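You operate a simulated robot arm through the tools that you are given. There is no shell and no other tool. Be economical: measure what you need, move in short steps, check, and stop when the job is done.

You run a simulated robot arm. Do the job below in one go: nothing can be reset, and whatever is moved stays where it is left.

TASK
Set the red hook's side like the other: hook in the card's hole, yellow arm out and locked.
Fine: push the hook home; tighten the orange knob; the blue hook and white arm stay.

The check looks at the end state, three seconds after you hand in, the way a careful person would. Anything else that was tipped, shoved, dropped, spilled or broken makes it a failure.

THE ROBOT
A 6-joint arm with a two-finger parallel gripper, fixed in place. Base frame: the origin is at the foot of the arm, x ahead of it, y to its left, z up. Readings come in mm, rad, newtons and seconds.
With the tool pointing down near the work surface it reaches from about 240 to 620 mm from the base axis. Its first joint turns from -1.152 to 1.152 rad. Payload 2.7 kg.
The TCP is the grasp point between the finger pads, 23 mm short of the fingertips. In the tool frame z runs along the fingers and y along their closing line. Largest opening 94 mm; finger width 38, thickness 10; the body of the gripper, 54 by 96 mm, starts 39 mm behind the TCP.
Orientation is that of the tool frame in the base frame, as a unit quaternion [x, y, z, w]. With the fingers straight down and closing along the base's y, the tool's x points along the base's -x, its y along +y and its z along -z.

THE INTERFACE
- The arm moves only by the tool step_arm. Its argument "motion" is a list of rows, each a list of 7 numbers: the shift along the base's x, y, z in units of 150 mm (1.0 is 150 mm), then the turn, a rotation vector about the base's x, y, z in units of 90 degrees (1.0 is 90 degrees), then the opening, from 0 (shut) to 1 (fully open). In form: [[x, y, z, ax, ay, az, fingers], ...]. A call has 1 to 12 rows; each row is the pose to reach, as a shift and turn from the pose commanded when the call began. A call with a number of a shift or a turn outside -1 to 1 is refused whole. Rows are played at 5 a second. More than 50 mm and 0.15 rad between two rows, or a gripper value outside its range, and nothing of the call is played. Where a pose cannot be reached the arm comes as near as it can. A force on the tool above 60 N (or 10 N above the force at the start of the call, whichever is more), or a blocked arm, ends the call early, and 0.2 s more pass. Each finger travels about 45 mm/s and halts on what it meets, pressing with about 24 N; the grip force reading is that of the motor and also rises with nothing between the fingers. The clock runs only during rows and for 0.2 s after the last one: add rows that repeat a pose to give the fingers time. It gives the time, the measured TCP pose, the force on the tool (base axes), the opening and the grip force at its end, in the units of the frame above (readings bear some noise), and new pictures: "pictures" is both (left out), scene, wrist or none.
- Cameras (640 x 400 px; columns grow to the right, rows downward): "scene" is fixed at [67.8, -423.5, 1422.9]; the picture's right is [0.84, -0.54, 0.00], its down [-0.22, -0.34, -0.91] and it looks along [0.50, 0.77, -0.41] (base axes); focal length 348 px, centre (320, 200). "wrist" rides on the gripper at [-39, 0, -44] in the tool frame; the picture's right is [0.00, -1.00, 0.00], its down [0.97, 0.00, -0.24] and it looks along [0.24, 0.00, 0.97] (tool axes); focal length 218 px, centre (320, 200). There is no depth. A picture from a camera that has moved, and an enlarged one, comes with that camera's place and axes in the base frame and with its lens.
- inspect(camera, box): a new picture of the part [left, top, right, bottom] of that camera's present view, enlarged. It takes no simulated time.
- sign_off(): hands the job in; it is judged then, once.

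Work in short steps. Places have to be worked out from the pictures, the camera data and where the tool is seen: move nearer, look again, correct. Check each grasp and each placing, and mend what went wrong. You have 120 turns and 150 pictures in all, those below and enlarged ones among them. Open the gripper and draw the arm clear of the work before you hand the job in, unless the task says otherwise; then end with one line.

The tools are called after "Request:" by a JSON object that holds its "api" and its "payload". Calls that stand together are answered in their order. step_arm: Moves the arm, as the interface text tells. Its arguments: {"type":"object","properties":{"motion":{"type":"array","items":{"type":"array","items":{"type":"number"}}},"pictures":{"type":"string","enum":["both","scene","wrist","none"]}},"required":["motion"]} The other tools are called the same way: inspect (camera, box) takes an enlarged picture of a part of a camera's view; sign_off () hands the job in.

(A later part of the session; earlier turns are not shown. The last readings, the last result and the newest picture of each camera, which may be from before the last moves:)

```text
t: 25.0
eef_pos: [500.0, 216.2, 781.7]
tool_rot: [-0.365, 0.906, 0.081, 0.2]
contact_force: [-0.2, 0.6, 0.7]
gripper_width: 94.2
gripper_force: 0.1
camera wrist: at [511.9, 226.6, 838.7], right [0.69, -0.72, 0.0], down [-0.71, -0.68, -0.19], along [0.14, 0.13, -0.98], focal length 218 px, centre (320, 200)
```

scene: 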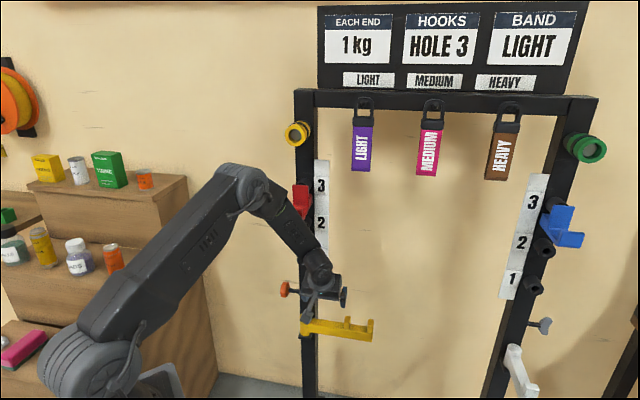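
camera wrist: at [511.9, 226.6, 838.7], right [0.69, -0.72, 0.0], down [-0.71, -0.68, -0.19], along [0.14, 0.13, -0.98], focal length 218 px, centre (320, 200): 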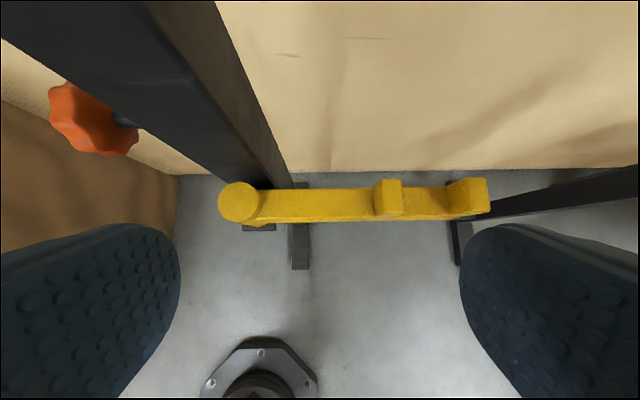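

The pivot refines to about (489, 306), with the mid tab 137 mm along the bar. I'll roll the gripper 90° about its own axis so the fingers can straddle the bar front and back.

Request:
{"api": "step_arm", "payload": {"motion": [[0, 0, 0, -0.0255, -0.025, 0.0765, 1], [0, 0, 0, -0.051, -0.05, 0.153, 1], [0, 0, 0, -0.0765, -0.075, 0.23, 1], [0, 0, 0, -0.102, -0.1, 0.306, 1], [0, 0, 0, -0.1275, -0.125, 0.382, 1], [0, 0, 0, -0.153, -0.15, 0.459, 1], [0, 0, 0, -0.1785, -0.175, 0.535, 1], [0, 0, 0, -0.204, -0.2, 0.612, 1], [0, 0, 0, -0.23, -0.225, 0.69, 1], [0, 0, 0, -0.255, -0.25, 0.766, 1], [0, 0, 0, -0.28, -0.272, 0.84, 1], [0, 0, 0, -0.301, -0.293, 0.906, 1]]}}

```text
t: 27.6
eef_pos: [498.1, 217.8, 781.5]
tool_rot: [0.899, -0.381, 0.083, -0.2]
contact_force: [0.1, 0.4, 0.0]
gripper_width: 93.8
gripper_force: 0.0
camera wrist: at [458.1, 230.6, 822.4], right [0.65, 0.63, 0.42], down [0.6, -0.77, 0.22], along [0.46, 0.11, -0.88], focal length 218 px, centre (320, 200)
```

scene: 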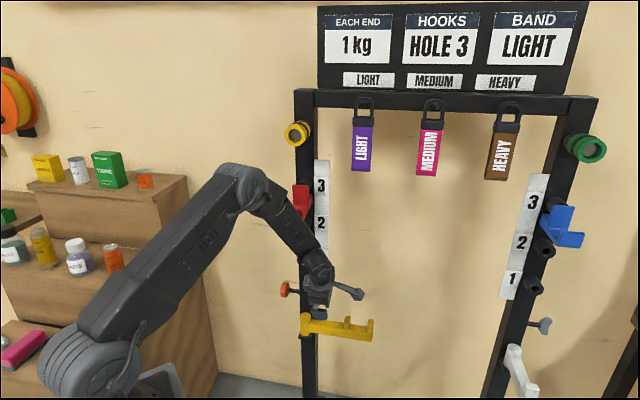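
wrist: 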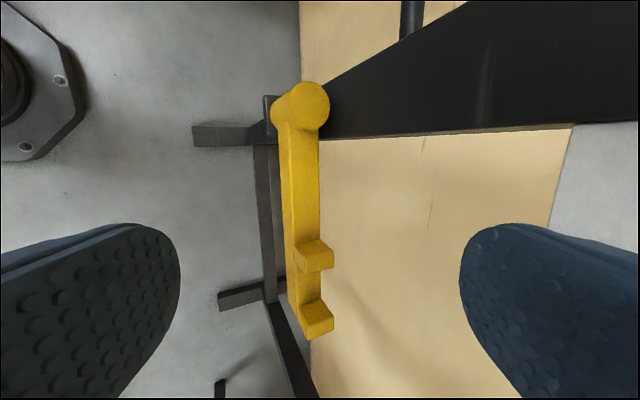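

The bar now lies between the open fingers in the view. I'll descend to just above it first.

Request:
{"api": "step_arm", "payload": {"motion": [[0.05, 0.033, -0.23, 0, 0, 0, 1], [0.1, 0.066, -0.45, 0, 0, 0, 1], [0.153, 0.1, -0.667, 0, 0, 0, 1], [0.153, 0.1, -0.667, 0, 0, 0, 1]]}}

```text
t: 28.6
eef_pos: [521.6, 232.4, 680.7]
tool_rot: [0.899, -0.382, 0.083, -0.2]
contact_force: [0.2, 0.2, -0.1]
gripper_width: 94.1
gripper_force: 0.1
camera wrist: at [481.5, 246.0, 722.4], right [0.65, 0.63, 0.42], down [0.6, -0.77, 0.21], along [0.46, 0.11, -0.88], focal length 218 px, centre (320, 200)
```

scene: 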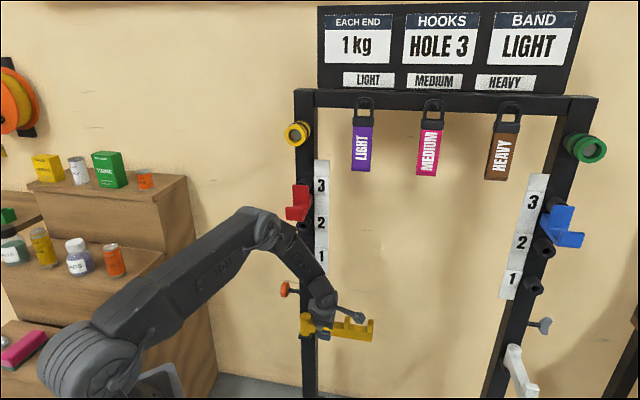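
wrist: 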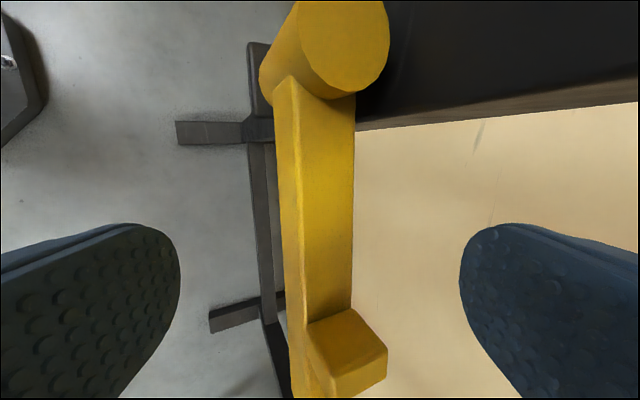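

The bar is centred and the tab is clear. I'll go in 65 mm along the tool axis.

Request:
{"api": "step_arm", "payload": {"motion": [[0.043, 0.042, -0.13, 0, 0, 0, 1], [0.087, 0.085, -0.26, 0, 0, 0, 1], [0.13, 0.127, -0.393, 0, 0, 0, 1], [0.13, 0.127, -0.393, 0, 0, 0, 1]]}}

```text
t: 29.6
eef_pos: [540.8, 250.6, 621.5]
tool_rot: [0.899, -0.382, 0.084, -0.2]
contact_force: [0.2, 0.6, -0.4]
gripper_width: 94.0
gripper_force: 0.0
camera wrist: at [501.0, 265.1, 662.8], right [0.65, 0.63, 0.42], down [0.6, -0.77, 0.21], along [0.46, 0.11, -0.88], focal length 218 px, centre (320, 200)
```

scene: 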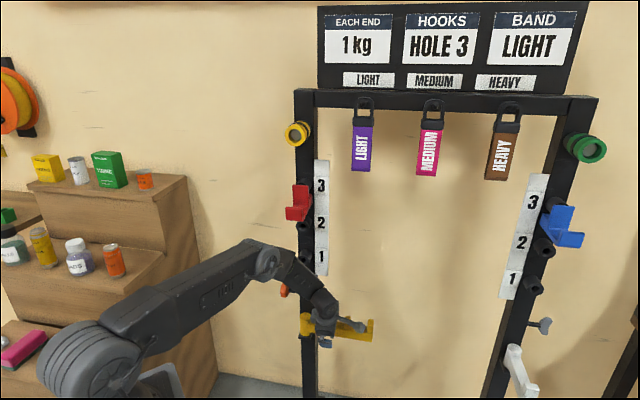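
wrist: 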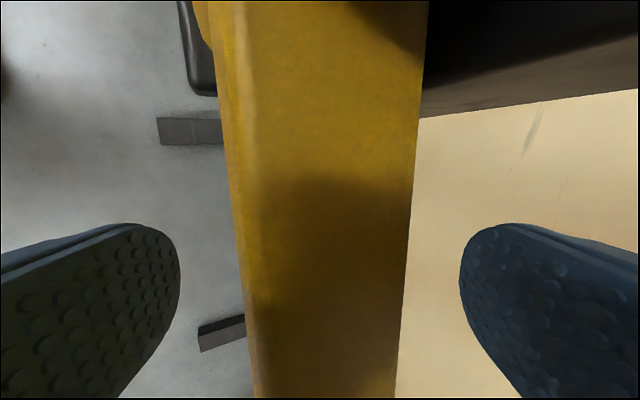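

The bar is straddled, with its top near z = 631. I'll narrow the fingers to about 45 mm without clamping, then swing 45° about the pivot.

Request:
{"api": "step_arm", "payload": {"motion": [[0, 0, 0, 0, 0, 0, 0.6], [0, 0, 0, 0, 0, 0, 0.48], [0, 0, 0, 0, 0, 0, 0.48], [-0.052, -0.041, 0, 0, 0, -0.0833, 0.48], [-0.109, -0.075, 0, 0, 0, -0.1667, 0.48], [-0.17, -0.101, 0, 0, 0, -0.25, 0.48], [-0.233, -0.119, 0, 0, 0, -0.3333, 0.48], [-0.299, -0.1285, 0, 0, 0, -0.4167, 0.48], [-0.365, -0.129, 0, 0, 0, -0.5, 0.48]]}}

```text
t: 31.5
eef_pos: [527.5, 216.5, 624.8]
tool_rot: [0.806, -0.563, 0.105, -0.152]
contact_force: [-3.4, 6.4, 1.0]
gripper_width: 46.1
gripper_force: 1.3
out of reach, approached as far as the arm can: row 6, 7, 8
stopped in row 9: the force on the tool passed its limit (the readings are from after the stop); the commanded pose is now the measured one
camera wrist: at [497.3, 246.1, 666.8], right [0.87, 0.32, 0.36], down [0.25, -0.94, 0.22], along [0.41, -0.1, -0.9], focal length 218 px, centre (320, 200)
```

scene: 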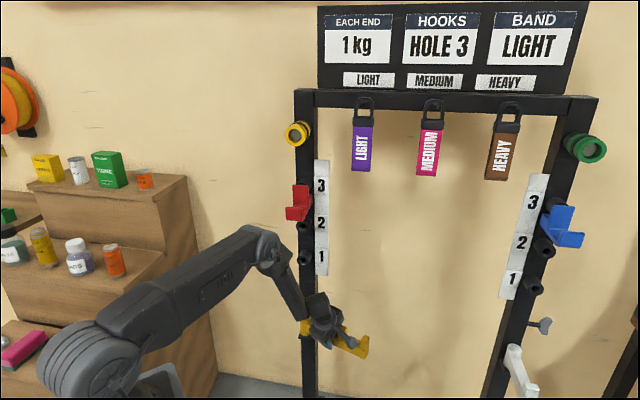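
wrist: 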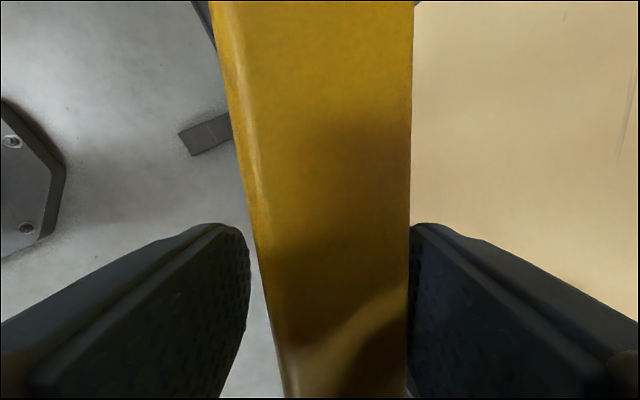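

The bar swung about 24° with the fingers, then the arm hit a wrist limit because the tool lined up with the forearm. I'll open, lift clear, and set the tool vertical over the bar to regrip it.

Request:
{"api": "step_arm", "payload": {"motion": [[0, 0, 0, 0, 0, 0, 0.8], [0, 0, 0, 0, 0, 0, 1], [0, 0, 0.2, 0, 0, 0, 1], [-0.03, -0.01, 0.4, 0, 0, 0, 1], [-0.06, -0.02, 0.6, 0, 0, 0, 1], [-0.06, -0.02, 0.7, -0.028, 0.073, 0, 1], [-0.06, -0.02, 0.7, -0.056, 0.147, 0, 1], [-0.06, -0.02, 0.7, -0.084, 0.22, 0, 1], [-0.06, -0.02, 0.7, -0.084, 0.22, 0, 1]]}}

```text
t: 33.5
eef_pos: [516.8, 212.3, 729.8]
tool_rot: [0.82, -0.572, 0.002, 0.002]
contact_force: [-0.5, 0.6, -0.3]
gripper_width: 94.0
gripper_force: 0.0
camera wrist: at [503.8, 247.7, 774.3], right [0.94, 0.34, 0.0], down [0.33, -0.91, 0.24], along [0.08, -0.23, -0.97], focal length 218 px, centre (320, 200)
```

scene: 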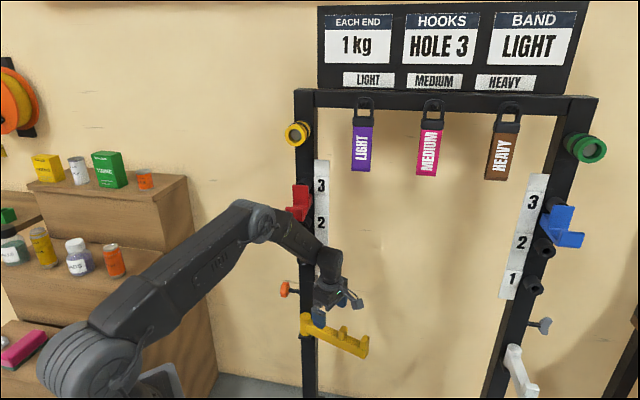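
wrist: 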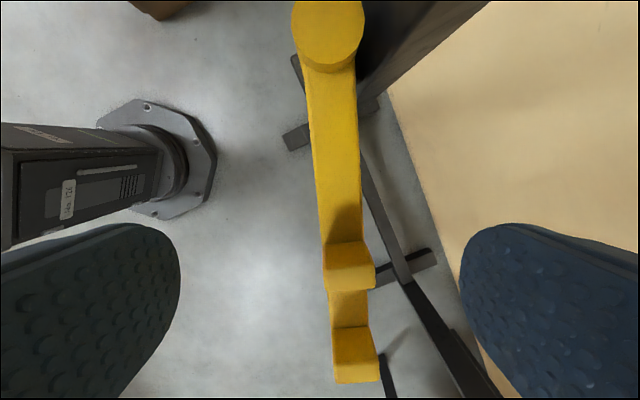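

The vertical tool works here. The bar now lies at about −64° azimuth about the pivot at (489, 304) and must reach −136°. I'll lower over the bar 90 mm from the pivot.

Request:
{"api": "step_arm", "payload": {"motion": [[0.073, 0.073, -0.2, 0, 0, 0.02, 1], [0.073, 0.073, -0.42, 0, 0, 0.039, 1], [0.073, 0.073, -0.633, 0, 0, 0.039, 1], [0.073, 0.073, -0.633, 0, 0, 0.039, 0.7], [0.073, 0.073, -0.633, 0, 0, 0.039, 0.48], [0.073, 0.073, -0.633, 0, 0, 0.039, 0.42]]}}

```text
t: 34.9
eef_pos: [528.1, 223.2, 633.6]
tool_rot: [0.836, -0.549, 0.002, 0.001]
contact_force: [-0.5, -0.6, -0.8]
gripper_width: 39.5
gripper_force: 0.1
camera wrist: at [512.5, 257.3, 679.1], right [0.92, 0.4, 0.0], down [0.39, -0.89, 0.25], along [0.1, -0.22, -0.97], focal length 218 px, centre (320, 200)
```

scene: 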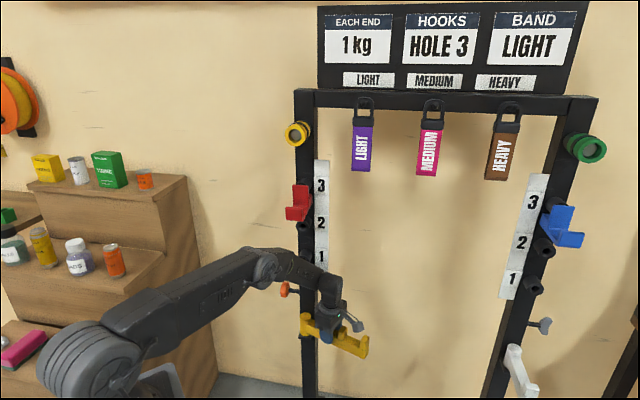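
wrist: 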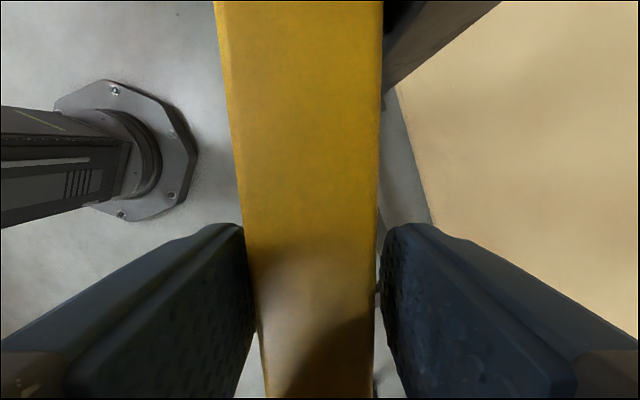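

The bar is between the fingers. I'll swing 40° more about the pivot with the tool vertical.

Request:
{"api": "step_arm", "payload": {"motion": [[-0.077, -0.031, 0, 0, 0, -0.0889, 0.42], [-0.159, -0.051, 0, 0, 0, -0.1778, 0.42], [-0.242, -0.06, 0, 0, 0, -0.2667, 0.42], [-0.326, -0.057, 0, 0, 0, -0.3556, 0.42], [-0.408, -0.041, 0, 0, 0, -0.4444, 0.42], [-0.408, -0.041, 0, 0, 0, -0.4444, 0.42]]}}

```text
t: 36.3
eef_pos: [467.0, 217.0, 633.1]
tool_rot: [-0.598, 0.801, -0.001, -0.002]
contact_force: [1.5, -1.3, -1.1]
gripper_width: 40.6
gripper_force: 1.4
camera wrist: at [477.5, 253.1, 679.4], right [0.96, -0.28, 0.0], down [-0.28, -0.93, 0.25], along [-0.07, -0.23, -0.97], focal length 218 px, centre (320, 200)
```

scene: 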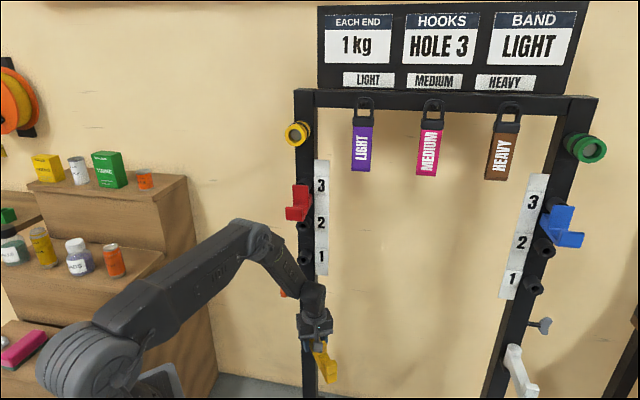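
wrist: 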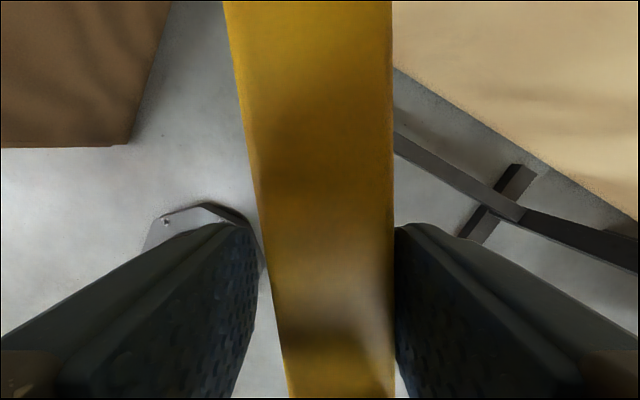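

The bar follows well. I'll swing the last 32°, then close on it so it lines up with the fingers, pointing straight out.

Request:
{"api": "step_arm", "payload": {"motion": [[-0.08, 0.026, 0, 0, 0, -0.0889, 0.42], [-0.155, 0.063, 0, 0, 0, -0.1778, 0.42], [-0.224, 0.111, 0, 0, 0, -0.2667, 0.42], [-0.286, 0.167, 0, 0, 0, -0.3556, 0.42], [-0.286, 0.167, 0, 0, 0, -0.3556, 0.3], [-0.286, 0.167, 0, 0, 0, -0.3556, 0.2], [-0.286, 0.167, 0, 0, 0, -0.3556, 0.2]]}}

```text
t: 37.9
eef_pos: [423.5, 241.9, 634.0]
tool_rot: [-0.355, 0.935, -0.001, -0.002]
contact_force: [12.1, -19.9, -3.5]
gripper_width: 31.8
gripper_force: 45.1
camera wrist: at [453.3, 265.5, 679.3], right [0.67, -0.75, 0.0], down [-0.72, -0.65, 0.25], along [-0.18, -0.16, -0.97], focal length 218 px, centre (320, 200)
```

scene: 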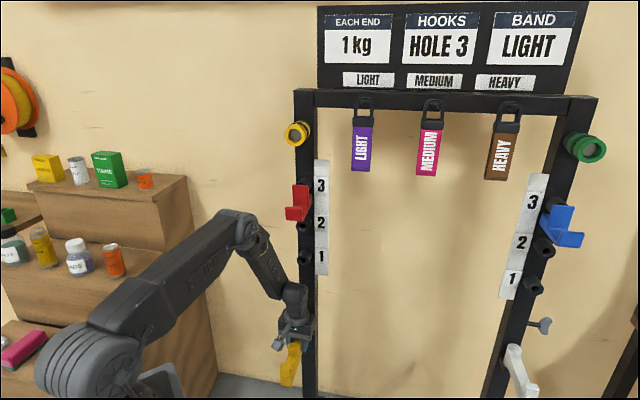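
wrist: 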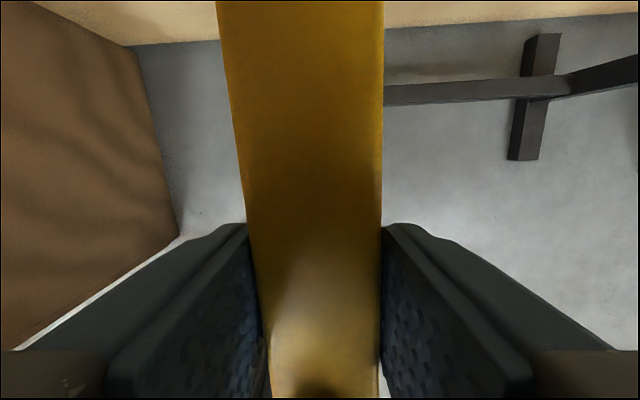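

The bar is gripped and pushing back against the swing, so it has reached its outward stop. I'll open and rise to check the angle.

Request:
{"api": "step_arm", "payload": {"motion": [[0, 0, 0, 0, 0, 0, 0.5], [0, 0, 0, 0, 0, 0, 0.8], [0, 0, 0.25, 0, 0, 0, 1], [0, 0, 0.5, 0, 0, 0, 1], [0, 0, 0.75, 0, 0, 0, 1], [0, 0, 1, 0, 0, 0, 1], [0, 0, 1, 0, 0, 0, 1]]}}

```text
t: 39.5
eef_pos: [424.2, 241.9, 784.3]
tool_rot: [-0.355, 0.935, -0.001, -0.002]
contact_force: [0.1, 0.9, 0.8]
gripper_width: 93.9
gripper_force: 0.1
camera wrist: at [452.9, 266.3, 829.5], right [0.66, -0.75, 0.0], down [-0.72, -0.64, 0.25], along [-0.18, -0.16, -0.97], focal length 218 px, centre (320, 200)
```

scene: 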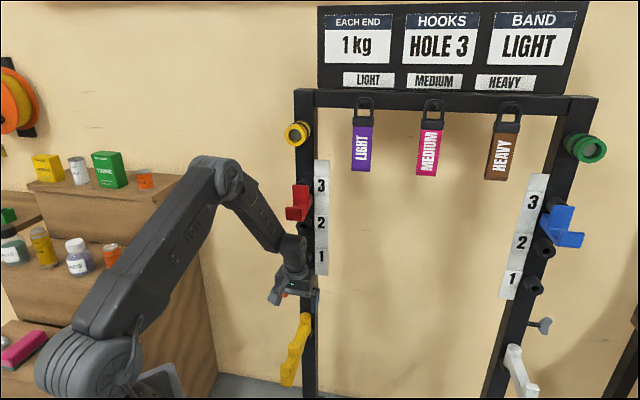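
wrist: 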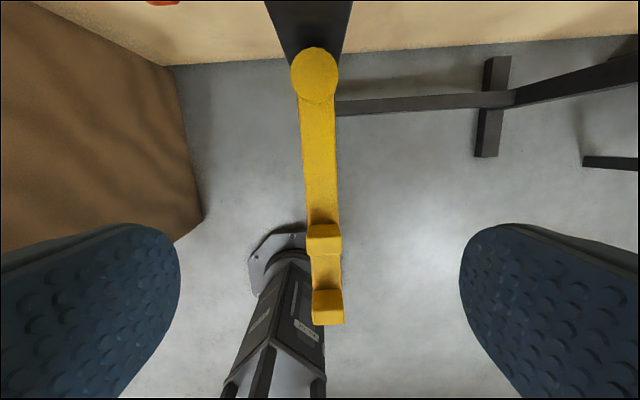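

The bar points to −135.4° and the rack's outward normal is −135.3°, so the arm is squarely out. Next is the knob at about (467, 395, 704): I'll turn the gripper so it closes across the knob's axis, starting with a roll in place.

Request:
{"api": "step_arm", "payload": {"motion": [[0, 0, 0, 0, 0, -0.083, 1], [0, 0, 0, 0, 0, -0.167, 1], [0, 0, 0, 0, 0, -0.25, 1], [0, 0, 0, 0, 0, -0.333, 1], [0, 0, 0, 0, 0, -0.417, 1], [0, 0, 0, 0, 0, -0.5, 1], [0, 0, 0, 0, 0, -0.583, 1], [0, 0, 0, 0, 0, -0.667, 1], [0, 0, 0, 0, 0, -0.75, 1], [0, 0, 0, 0, 0, -0.833, 1], [0, 0, 0, 0, 0, -0.917, 1], [0, 0, 0, 0, 0, -1, 1]], "pictures": "none"}}

```text
t: 42.1
eef_pos: [424.7, 242.0, 784.6]
tool_rot: [0.411, 0.912, 0.001, -0.002]
contact_force: [-0.6, 0.5, -0.4]
gripper_width: 94.1
gripper_force: 0.1
```

The roll is done. Now I'll pitch up to 45° down and move left to a standoff in front of the knob.

Request:
{"api": "step_arm", "payload": {"motion": [[-0.05, 0.1, 0, 0.058, -0.059, 0.006, 1], [-0.1, 0.22, 0, 0.117, -0.118, 0.012, 1], [-0.15, 0.34, 0, 0.175, -0.177, 0.018, 1], [-0.15, 0.46, -0.02, 0.234, -0.237, 0.024, 1], [-0.1, 0.58, -0.04, 0.293, -0.296, 0.03, 1], [-0.05, 0.687, -0.06, 0.3515, -0.3555, 0.037, 1], [-0.05, 0.687, -0.06, 0.3515, -0.3555, 0.037, 1]]}}

```text
t: 43.7
eef_pos: [414.8, 345.1, 774.7]
tool_rot: [0.35, 0.855, 0.358, 0.136]
contact_force: [-0.4, 0.5, -0.3]
gripper_width: 93.9
gripper_force: 0.0
out of reach, approached as far as the arm can: row 4, 5
camera wrist: at [421.4, 293.2, 805.7], right [-0.5, -0.5, -0.71], down [-0.81, 0.55, 0.19], along [0.3, 0.67, -0.68], focal length 218 px, centre (320, 200)
```

scene: 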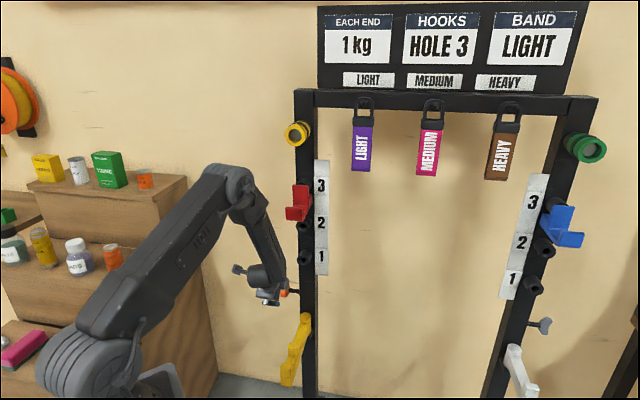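
wrist: 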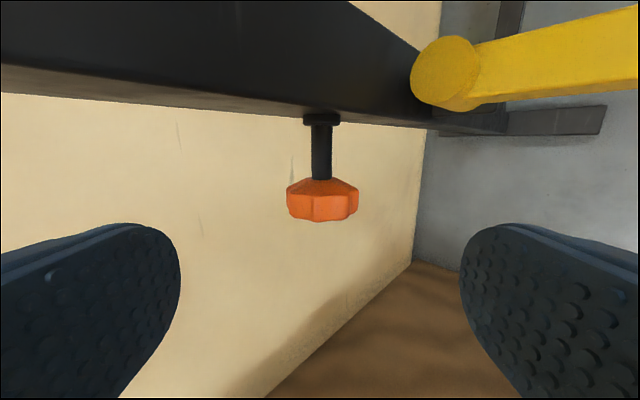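

The knob is dead centre, 100 mm along the tool axis, at (466, 393, 704) and about 50 mm across. I'll go in until the TCP is on the knob's axis.

Request:
{"api": "step_arm", "payload": {"motion": [[0.086, 0.081, -0.118, 0, 0, 0, 1], [0.172, 0.162, -0.235, 0, 0, 0, 1], [0.26, 0.245, -0.353, 0, 0, 0, 1], [0.345, 0.325, -0.471, 0, 0, 0, 1], [0.345, 0.325, -0.471, 0, 0, 0, 1]]}}

```text
t: 44.9
eef_pos: [469.2, 394.7, 704.2]
tool_rot: [0.351, 0.854, 0.358, 0.136]
contact_force: [0.1, -1.0, -0.8]
gripper_width: 94.2
gripper_force: 0.0
camera wrist: at [475.0, 342.7, 735.7], right [-0.5, -0.5, -0.71], down [-0.81, 0.55, 0.19], along [0.3, 0.67, -0.68], focal length 218 px, centre (320, 200)
```

scene: 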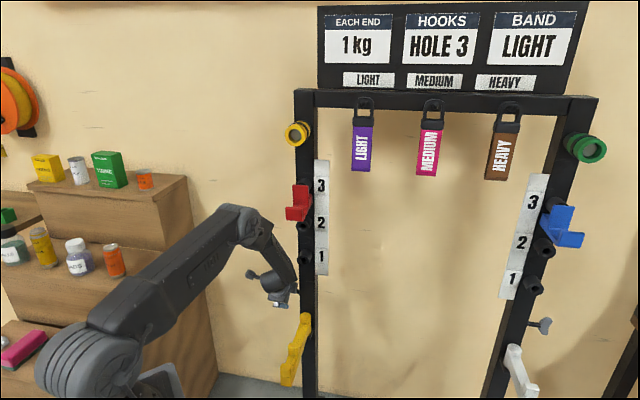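
wrist: 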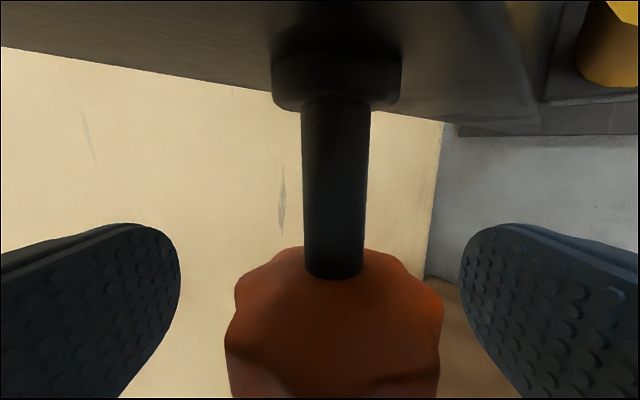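

The knob sits between the fingers, about 4 mm off centre. I'll centre on it and close.

Request:
{"api": "step_arm", "payload": {"motion": [[-0.012, -0.012, -0.017, 0, 0, 0, 0.8], [-0.012, -0.012, -0.017, 0, 0, 0, 0.6], [-0.012, -0.012, -0.017, 0, 0, 0, 0.4], [-0.012, -0.012, -0.017, 0, 0, 0, 0.4], [-0.012, -0.012, -0.017, 0, 0, 0, 0.4]], "pictures": "wrist"}}

```text
t: 46.1
eef_pos: [468.1, 392.5, 703.3]
tool_rot: [0.352, 0.853, 0.359, 0.137]
contact_force: [2.2, 2.4, 0.7]
gripper_width: 48.9
gripper_force: 45.0
camera wrist: at [473.1, 340.8, 733.8], right [-0.5, -0.5, -0.71], down [-0.81, 0.55, 0.19], along [0.3, 0.67, -0.68], focal length 218 px, centre (320, 200)
```

wrist: 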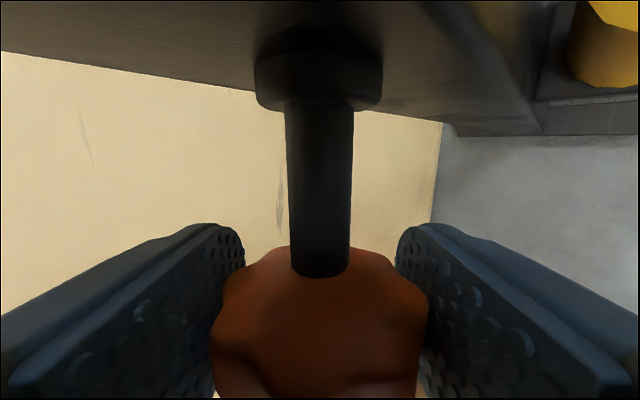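

The knob is gripped at 48.9 mm. I'll turn it clockwise as seen from its outer end by pitching the gripper up about the knob's axis.

Request:
{"api": "step_arm", "payload": {"motion": [[0, 0, 0, 0.0625, -0.0632, 0, 0.4], [0, 0, 0, 0.125, -0.1264, 0, 0.4], [0, 0, 0, 0.1875, -0.1896, 0, 0.4], [0, 0, 0, 0.25, -0.2528, 0, 0.4], [0, 0, 0, 0.3125, -0.316, 0, 0.4]]}}

```text
t: 47.3
eef_pos: [466.7, 391.3, 700.3]
tool_rot: [0.277, 0.684, 0.626, 0.251]
contact_force: [4.5, -2.6, -8.6]
gripper_width: 49.3
gripper_force: 45.8
camera wrist: at [463.6, 331.1, 705.2], right [-0.07, -0.06, -1.0], down [-0.87, 0.5, 0.03], along [0.5, 0.86, -0.09], focal length 218 px, centre (320, 200)
```

scene: 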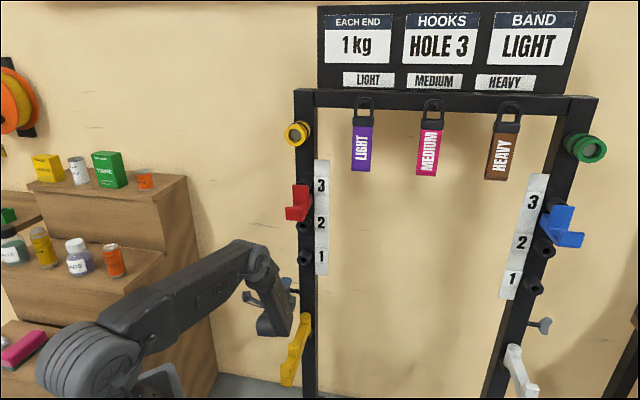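
wrist: 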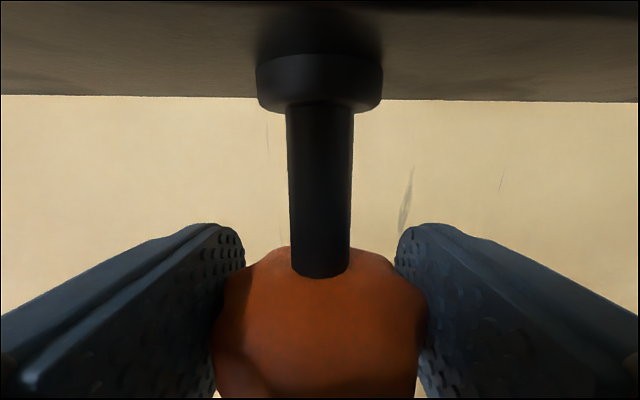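

It turned 40° and the knob followed the fingers. I'll continue a little past level.

Request:
{"api": "step_arm", "payload": {"motion": [[0, 0, 0, 0.0625, -0.0632, 0, 0.4], [0, 0, 0, 0.125, -0.1264, 0, 0.4], [0, 0, 0, 0.1875, -0.1896, 0, 0.4]]}}

```text
t: 48.0
eef_pos: [466.3, 388.4, 699.4]
tool_rot: [0.225, 0.591, 0.722, 0.282]
contact_force: [-14.6, -11.1, -1.2]
gripper_width: 48.5
gripper_force: 45.1
out of reach, approached as far as the arm can: row 2, 3
stopped in row 3: the force on the tool passed its limit (the readings are from after the stop); the commanded pose is now the measured one
camera wrist: at [465.5, 331.0, 691.6], right [0.14, 0.14, -0.98], down [-0.88, 0.48, -0.06], along [0.46, 0.87, 0.19], focal length 218 px, centre (320, 200)
```

scene: 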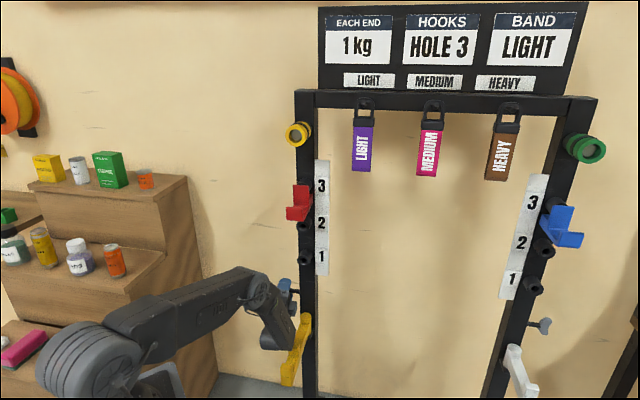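
wrist: 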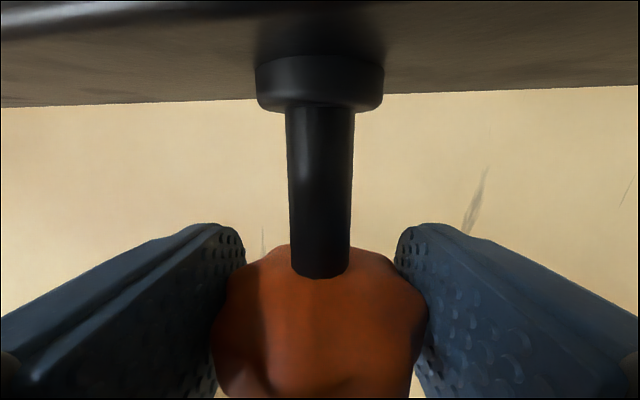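

The knob has turned about 56° before the reach limit. I'll open, swing back around the knob to 45° down, and take another bite.

Request:
{"api": "step_arm", "payload": {"motion": [[0, 0, 0, 0, 0, 0, 0.7], [0, 0, 0, 0, 0, 0, 1], [0, 0, 0, 0, 0, 0, 1], [0.008, 0.024, 0.024, -0.0546, 0.0552, 0, 1], [0.008, 0.024, 0.024, -0.109, 0.11, 0, 1], [0.008, 0.024, 0.024, -0.164, 0.166, 0, 1], [0.008, 0.024, 0.024, -0.218, 0.221, 0, 1], [0.008, 0.024, 0.024, -0.273, 0.276, 0, 1], [0.008, 0.024, 0.024, -0.328, 0.331, 0, 1], [0.008, 0.024, 0.024, -0.382, 0.387, 0, 1], [0.008, 0.024, 0.024, -0.437, 0.442, 0, 1], [0.008, 0.024, 0.024, -0.437, 0.442, 0, 1]]}}

```text
t: 50.6
eef_pos: [469.0, 394.3, 701.2]
tool_rot: [0.347, 0.854, 0.367, 0.127]
contact_force: [0.0, -0.3, 0.4]
gripper_width: 93.7
gripper_force: 0.0
camera wrist: at [476.4, 342.6, 731.4], right [-0.5, -0.49, -0.72], down [-0.82, 0.54, 0.2], along [0.28, 0.69, -0.67], focal length 218 px, centre (320, 200)
```

scene: 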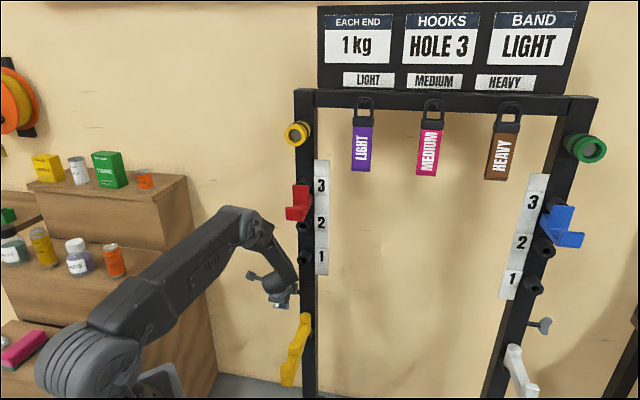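
wrist: 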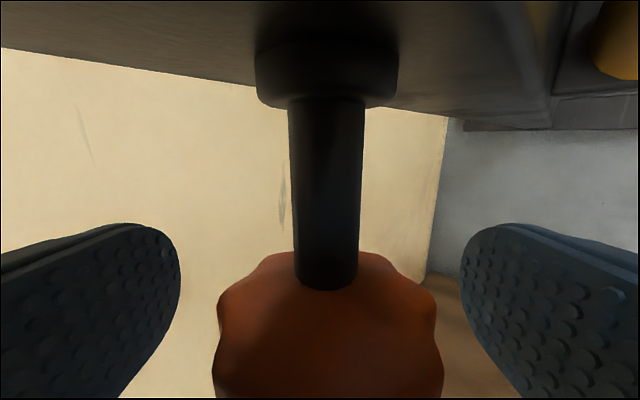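

Back at 45° down around the knob. I'll regrip and turn again.

Request:
{"api": "step_arm", "payload": {"motion": [[-0.008, -0.008, 0, 0, 0, 0, 0.7], [-0.008, -0.012, 0, 0, 0, 0, 0.4], [-0.008, -0.012, 0, 0, 0, 0, 0.4], [-0.008, -0.012, 0, 0, 0, 0, 0.4], [-0.008, -0.012, 0, 0, 0, 0, 0.4], [-0.008, -0.012, 0, 0.0625, -0.0632, 0, 0.4], [-0.008, -0.012, 0, 0.125, -0.1264, 0, 0.4], [-0.008, -0.012, 0, 0.1875, -0.1896, 0, 0.4], [-0.008, -0.012, 0, 0.25, -0.2528, 0, 0.4], [-0.008, -0.012, 0, 0.3125, -0.316, 0, 0.4], [-0.008, -0.012, 0, 0.35, -0.354, 0, 0.4]]}}

```text
t: 53.0
eef_pos: [467.1, 392.5, 701.0]
tool_rot: [0.255, 0.657, 0.662, 0.256]
contact_force: [-2.2, -1.0, -4.5]
gripper_width: 49.5
gripper_force: 45.0
camera wrist: at [466.2, 332.1, 700.6], right [0.0, 0.01, -1.0], down [-0.88, 0.48, 0.0], along [0.48, 0.88, 0.01], focal length 218 px, centre (320, 200)
```

scene: 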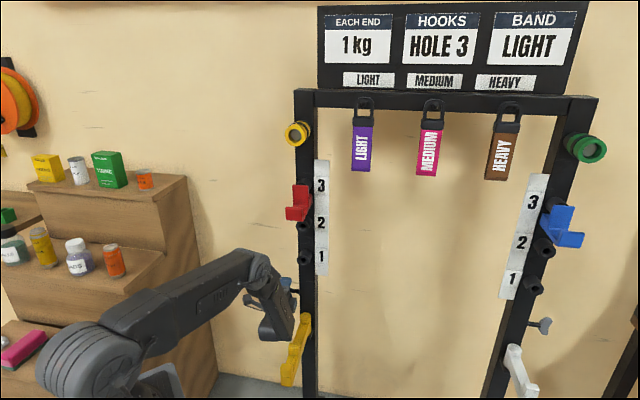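
wrist: 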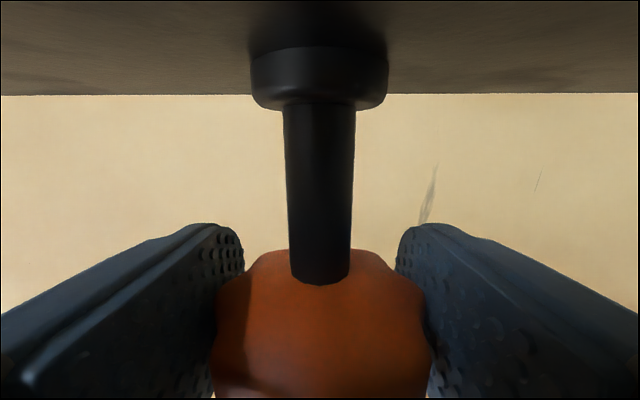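

That makes about 104° with no resistance yet. I'll ratchet back and take another bite.

Request:
{"api": "step_arm", "payload": {"motion": [[0, 0, 0, 0, 0, 0, 0.7], [0, 0, 0, 0, 0, 0, 1], [0, 0, 0, 0, 0, 0, 1], [0.008, 0.01, 0, -0.058, 0.059, 0, 1], [0.008, 0.01, 0, -0.117, 0.118, 0, 1], [0.008, 0.01, 0, -0.175, 0.177, 0, 1], [0.008, 0.01, 0, -0.233, 0.236, 0, 1], [0.008, 0.01, 0, -0.292, 0.295, 0, 1], [0.008, 0.01, 0, -0.35, 0.354, 0, 1], [0.008, 0.01, 0, -0.35, 0.354, 0, 1]], "pictures": "wrist"}}

Request:
{"api": "step_arm", "payload": {"motion": [[-0.004, -0.004, 0, 0, 0, 0, 0.7], [-0.008, -0.01, 0, 0, 0, 0, 0.4], [-0.008, -0.01, 0, 0, 0, 0, 0.4], [-0.008, -0.01, 0, 0, 0, 0, 0.4], [-0.008, -0.01, 0, 0, 0, 0, 0.4], [-0.008, -0.01, 0, 0.0625, -0.0632, 0, 0.4], [-0.008, -0.01, 0, 0.125, -0.1264, 0, 0.4], [-0.008, -0.01, 0, 0.1875, -0.1896, 0, 0.4], [-0.008, -0.01, 0, 0.25, -0.2528, 0, 0.4], [-0.008, -0.01, 0, 0.3125, -0.316, 0, 0.4], [-0.008, -0.01, 0, 0.35, -0.354, 0, 0.4]], "pictures": "wrist"}}

```text
t: 55.2
eef_pos: [469.0, 394.0, 702.0]
tool_rot: [0.347, 0.853, 0.367, 0.128]
contact_force: [0.1, 1.5, 0.6]
gripper_width: 94.0
gripper_force: 0.1
camera wrist: at [476.5, 342.4, 731.4], right [-0.5, -0.49, -0.72], down [-0.82, 0.54, 0.2], along [0.28, 0.69, -0.67], focal length 218 px, centre (320, 200)
```

wrist: 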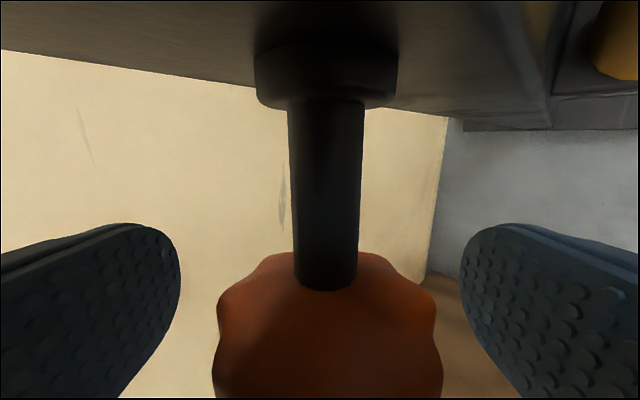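

```text
t: 57.6
eef_pos: [468.7, 393.0, 700.6]
tool_rot: [0.256, 0.657, 0.662, 0.254]
contact_force: [-1.2, -0.4, -2.6]
gripper_width: 49.8
gripper_force: 45.0
camera wrist: at [466.4, 332.3, 700.5], right [0.0, 0.01, -1.0], down [-0.88, 0.48, 0.0], along [0.48, 0.88, 0.01], focal length 218 px, centre (320, 200)
```

wrist: 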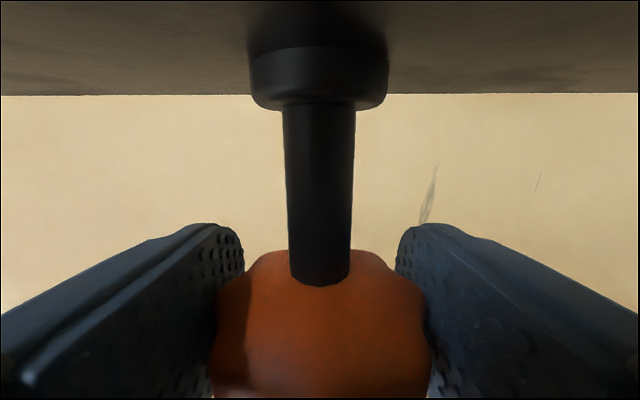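

The lobes look the same after each 48° bite. With 8 lobes that doesn't show whether the knob turned or the fingers slipped. I'll open here for a reference view, then test with a half-lobe 24° bite.

Request:
{"api": "step_arm", "payload": {"motion": [[0, 0, 0, 0, 0, 0, 0.7], [0, 0, 0, 0, 0, 0, 1], [0, 0, 0, 0, 0, 0, 1]], "pictures": "wrist"}}

Request:
{"api": "step_arm", "payload": {"motion": [[0, 0, 0, -0.0625, 0.0632, 0, 1], [0, 0, 0, -0.125, 0.1264, 0, 1], [0, 0, 0, -0.1875, 0.1896, 0, 1], [0, 0, 0, -0.1875, 0.1896, 0, 0.6], [0, 0, 0, -0.1875, 0.1896, 0, 0.4], [0, 0, 0, -0.1875, 0.1896, 0, 0.4], [0, 0, 0, -0.1875, 0.1896, 0, 0.4], [0, 0, 0, -0.125, 0.1264, 0, 0.4], [0, 0, 0, -0.0625, 0.0632, 0, 0.4], [0, 0, 0, 0, 0, 0, 0.4]], "pictures": "wrist"}}

Request:
{"api": "step_arm", "payload": {"motion": [[0, 0, 0, 0, 0, 0, 0.7], [0, 0, 0, 0, 0, 0, 1], [0, 0, 0, 0, 0, 0, 1]], "pictures": "wrist"}}

```text
t: 58.4
eef_pos: [468.6, 393.6, 700.4]
tool_rot: [0.255, 0.655, 0.664, 0.256]
contact_force: [1.0, 0.4, -0.2]
gripper_width: 94.0
gripper_force: 0.1
camera wrist: at [466.9, 332.6, 701.5], right [0.01, 0.01, -1.0], down [-0.88, 0.48, 0.0], along [0.48, 0.88, 0.01], focal length 218 px, centre (320, 200)
```

wrist: 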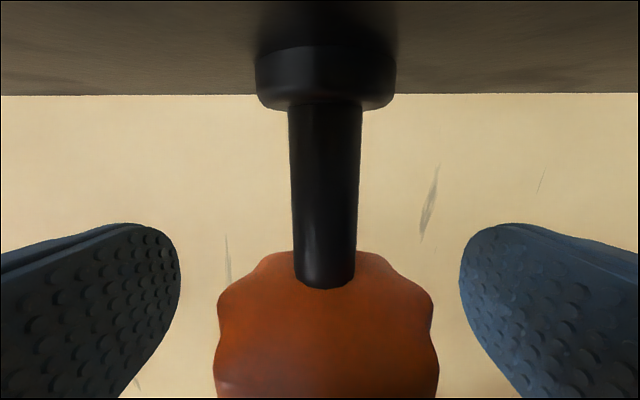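

```text
t: 60.6
eef_pos: [467.4, 392.1, 701.2]
tool_rot: [0.256, 0.656, 0.663, 0.256]
contact_force: [0.1, -0.4, -4.4]
gripper_width: 49.9
gripper_force: 44.8
camera wrist: at [466.1, 332.3, 700.5], right [0.0, 0.01, -1.0], down [-0.88, 0.48, 0.0], along [0.48, 0.88, 0.01], focal length 218 px, centre (320, 200)
```

wrist: 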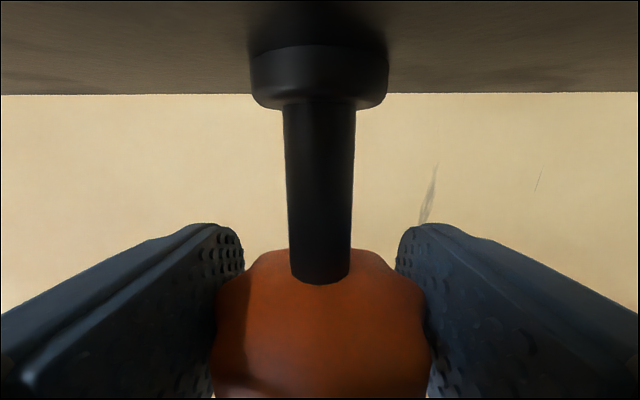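

```text
t: 61.4
eef_pos: [467.2, 393.0, 701.1]
tool_rot: [0.255, 0.656, 0.663, 0.256]
contact_force: [-0.3, -0.1, -0.4]
gripper_width: 94.0
gripper_force: 0.1
camera wrist: at [466.7, 332.5, 701.6], right [0.01, 0.01, -1.0], down [-0.88, 0.48, 0.0], along [0.48, 0.88, 0.01], focal length 218 px, centre (320, 200)
```

wrist: 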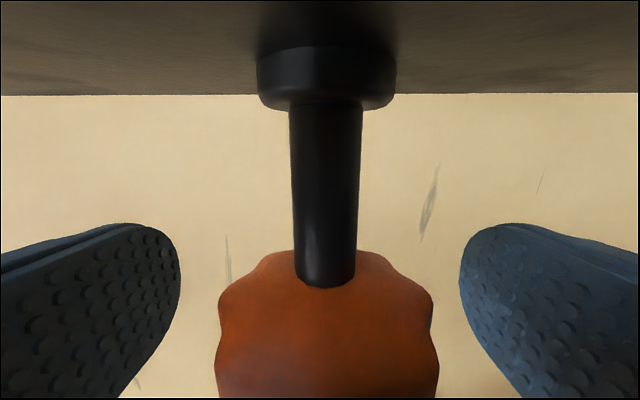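

The view is unchanged after the 24° bite, so either the knob is at its stop and the fingers slip, or closing the fingers re-indexes it. To tell these apart, I'll back 24° open for a view, close without turning, reopen, and look again.

Request:
{"api": "step_arm", "payload": {"motion": [[0, 0, 0, -0.0625, 0.0632, 0, 1], [0, 0, 0, -0.125, 0.1264, 0, 1], [0, 0, 0, -0.1875, 0.1896, 0, 1], [0, 0, 0, -0.1875, 0.1896, 0, 1]], "pictures": "wrist"}}

Request:
{"api": "step_arm", "payload": {"motion": [[0, 0, 0, 0, 0, 0, 0.7], [0, 0, 0, 0, 0, 0, 0.4], [0, 0, 0, 0, 0, 0, 0.4], [0, 0, 0, 0, 0, 0, 0.4]], "pictures": "wrist"}}

Request:
{"api": "step_arm", "payload": {"motion": [[0, 0, 0, 0, 0, 0, 0.7], [0, 0, 0, 0, 0, 0, 1], [0, 0, 0, 0, 0, 0, 1]], "pictures": "wrist"}}

```text
t: 62.4
eef_pos: [466.6, 393.3, 700.4]
tool_rot: [0.311, 0.776, 0.514, 0.192]
contact_force: [0.8, -0.7, 0.3]
gripper_width: 94.0
gripper_force: 0.0
camera wrist: at [468.8, 335.1, 718.6], right [-0.29, -0.28, -0.92], down [-0.86, 0.49, 0.12], along [0.42, 0.82, -0.38], focal length 218 px, centre (320, 200)
```

wrist: 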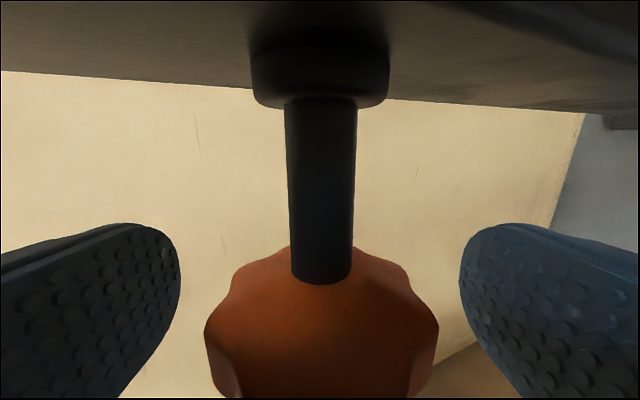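

```text
t: 63.4
eef_pos: [467.9, 392.8, 701.3]
tool_rot: [0.31, 0.776, 0.514, 0.192]
contact_force: [1.3, 1.5, -3.5]
gripper_width: 48.8
gripper_force: 44.8
camera wrist: at [468.8, 335.0, 718.3], right [-0.29, -0.28, -0.92], down [-0.86, 0.49, 0.12], along [0.42, 0.82, -0.38], focal length 218 px, centre (320, 200)
```

wrist: 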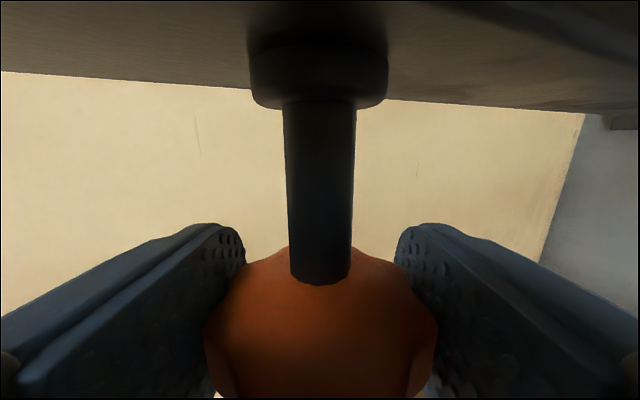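

```text
t: 64.2
eef_pos: [469.1, 393.9, 700.7]
tool_rot: [0.31, 0.776, 0.514, 0.191]
contact_force: [-0.7, -0.6, -0.8]
gripper_width: 94.0
gripper_force: 0.1
camera wrist: at [469.0, 335.2, 718.8], right [-0.28, -0.28, -0.92], down [-0.86, 0.49, 0.12], along [0.42, 0.82, -0.38], focal length 218 px, centre (320, 200)
```

wrist: 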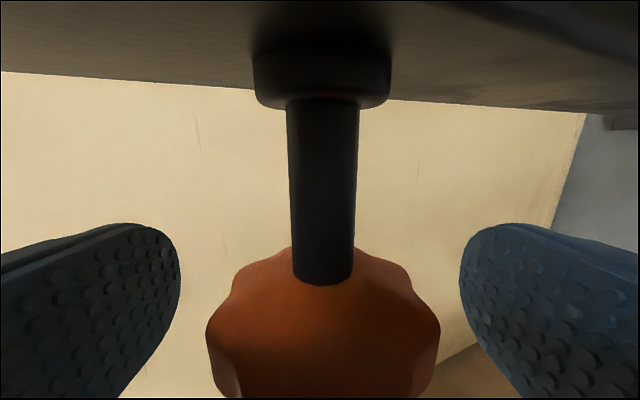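

Closing alone doesn't move the knob, and turning it clockwise now only makes the fingers slip. It followed the fingers in the first bite and is now hard against its stop, so it is tight. I'll back straight off the knob.

Request:
{"api": "step_arm", "payload": {"motion": [[-0.1, -0.11, 0.065, 0, 0, 0, 1], [-0.2, -0.22, 0.13, 0, 0, 0, 1], [-0.3, -0.335, 0.2, 0, 0, 0, 1], [-0.4, -0.45, 0.3, 0, 0, 0, 1], [-0.42, -0.46, 0.5, 0, 0, 0, 1], [-0.42, -0.46, 0.5, 0, 0, 0, 1]]}}

Request:
{"api": "inspect", "payload": {"camera": "scene", "box": [240, 160, 400, 400]}}

```text
t: 65.6
eef_pos: [404.8, 324.6, 775.6]
tool_rot: [0.31, 0.776, 0.515, 0.191]
contact_force: [0.4, 0.1, -0.1]
gripper_width: 94.4
gripper_force: 0.1
camera wrist: at [406.1, 266.2, 793.8], right [-0.28, -0.28, -0.92], down [-0.86, 0.49, 0.12], along [0.42, 0.82, -0.38], focal length 218 px, centre (320, 200)
```

scene: 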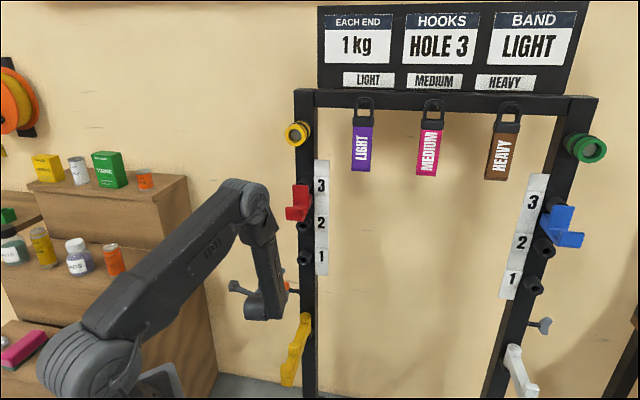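
wrist: 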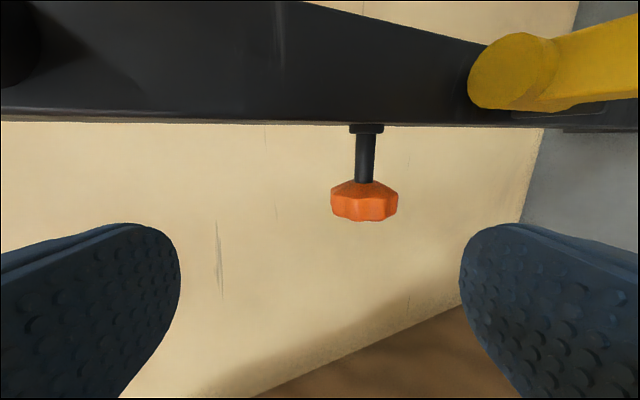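

```text
1.67 times, centred on (320, 280) of scene
camera zoom: at [67.8, -423.5, 1422.9], right [0.84, -0.54, 0.0], down [-0.22, -0.34, -0.91], along [0.5, 0.77, -0.41], focal length 580 px, centre (320, 67)
```

zoom: 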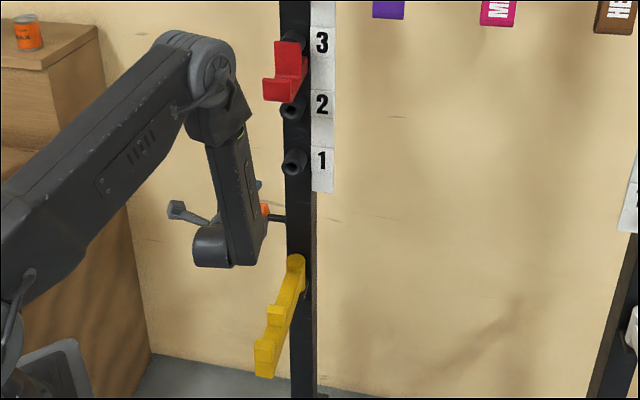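

The hook, arm and knob all look right. To confirm the lock, I'll set the tool vertical beside the bar with the fingers shut, then nudge the bar lightly in the folding direction.

Request:
{"api": "step_arm", "payload": {"motion": [[-0.015, -0.04, 0.05, -0.06, 0.06, 0, 0.5], [-0.03, -0.08, 0.1, -0.118, 0.12, 0, 0], [-0.046, -0.12, 0.1, -0.177, 0.179, 0, 0], [-0.06, -0.165, 0.1, -0.236, 0.239, 0, 0], [-0.077, -0.206, 0.1, -0.294, 0.298, 0, 0], [-0.093, -0.247, 0.1, -0.353, 0.358, 0, 0], [-0.108, -0.29, 0.1, -0.412, 0.418, 0, 0], [-0.123, -0.33, 0.1, -0.471, 0.477, 0, 0], [-0.139, -0.371, 0.1, -0.53, 0.537, 0, 0], [-0.139, -0.371, 0.1, -0.53, 0.537, 0, 0]], "pictures": "wrist"}}

```text
t: 67.8
eef_pos: [383.5, 269.1, 791.4]
tool_rot: [0.387, 0.922, -0.001, -0.029]
contact_force: [0.4, -0.1, -0.2]
gripper_width: 0.0
gripper_force: 23.6
out of reach, approached as far as the arm can: row 5, 6
camera wrist: at [413.1, 238.0, 833.8], right [-0.71, -0.7, 0.03], down [-0.67, 0.69, 0.29], along [-0.22, 0.19, -0.96], focal length 218 px, centre (320, 200)
```

wrist: 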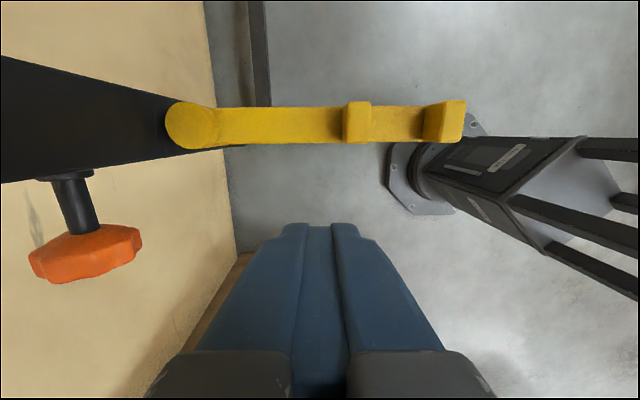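

I'll lower beside the bar.

Request:
{"api": "step_arm", "payload": {"motion": [[0, 0, -0.3, 0, 0, 0, 0], [0, 0, -0.6, 0, 0, 0, 0], [0, 0, -0.85, 0, 0, 0, 0], [0, 0, -1, 0, 0, 0, 0], [0, 0, -1, 0, 0, 0, 0]], "pictures": "wrist"}}

```text
t: 69.0
eef_pos: [383.6, 269.2, 639.9]
tool_rot: [0.387, 0.921, 0.0, -0.029]
contact_force: [-0.6, 0.3, -0.6]
gripper_width: 0.1
gripper_force: 24.2
camera wrist: at [413.4, 238.4, 683.3], right [-0.71, -0.7, 0.02], down [-0.67, 0.69, 0.29], along [-0.22, 0.19, -0.96], focal length 218 px, centre (320, 200)
```

wrist: 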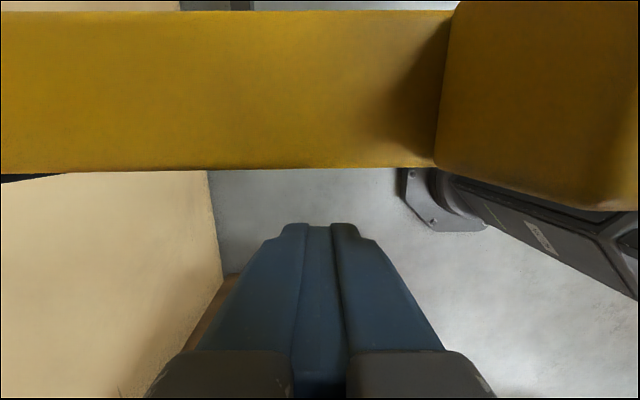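

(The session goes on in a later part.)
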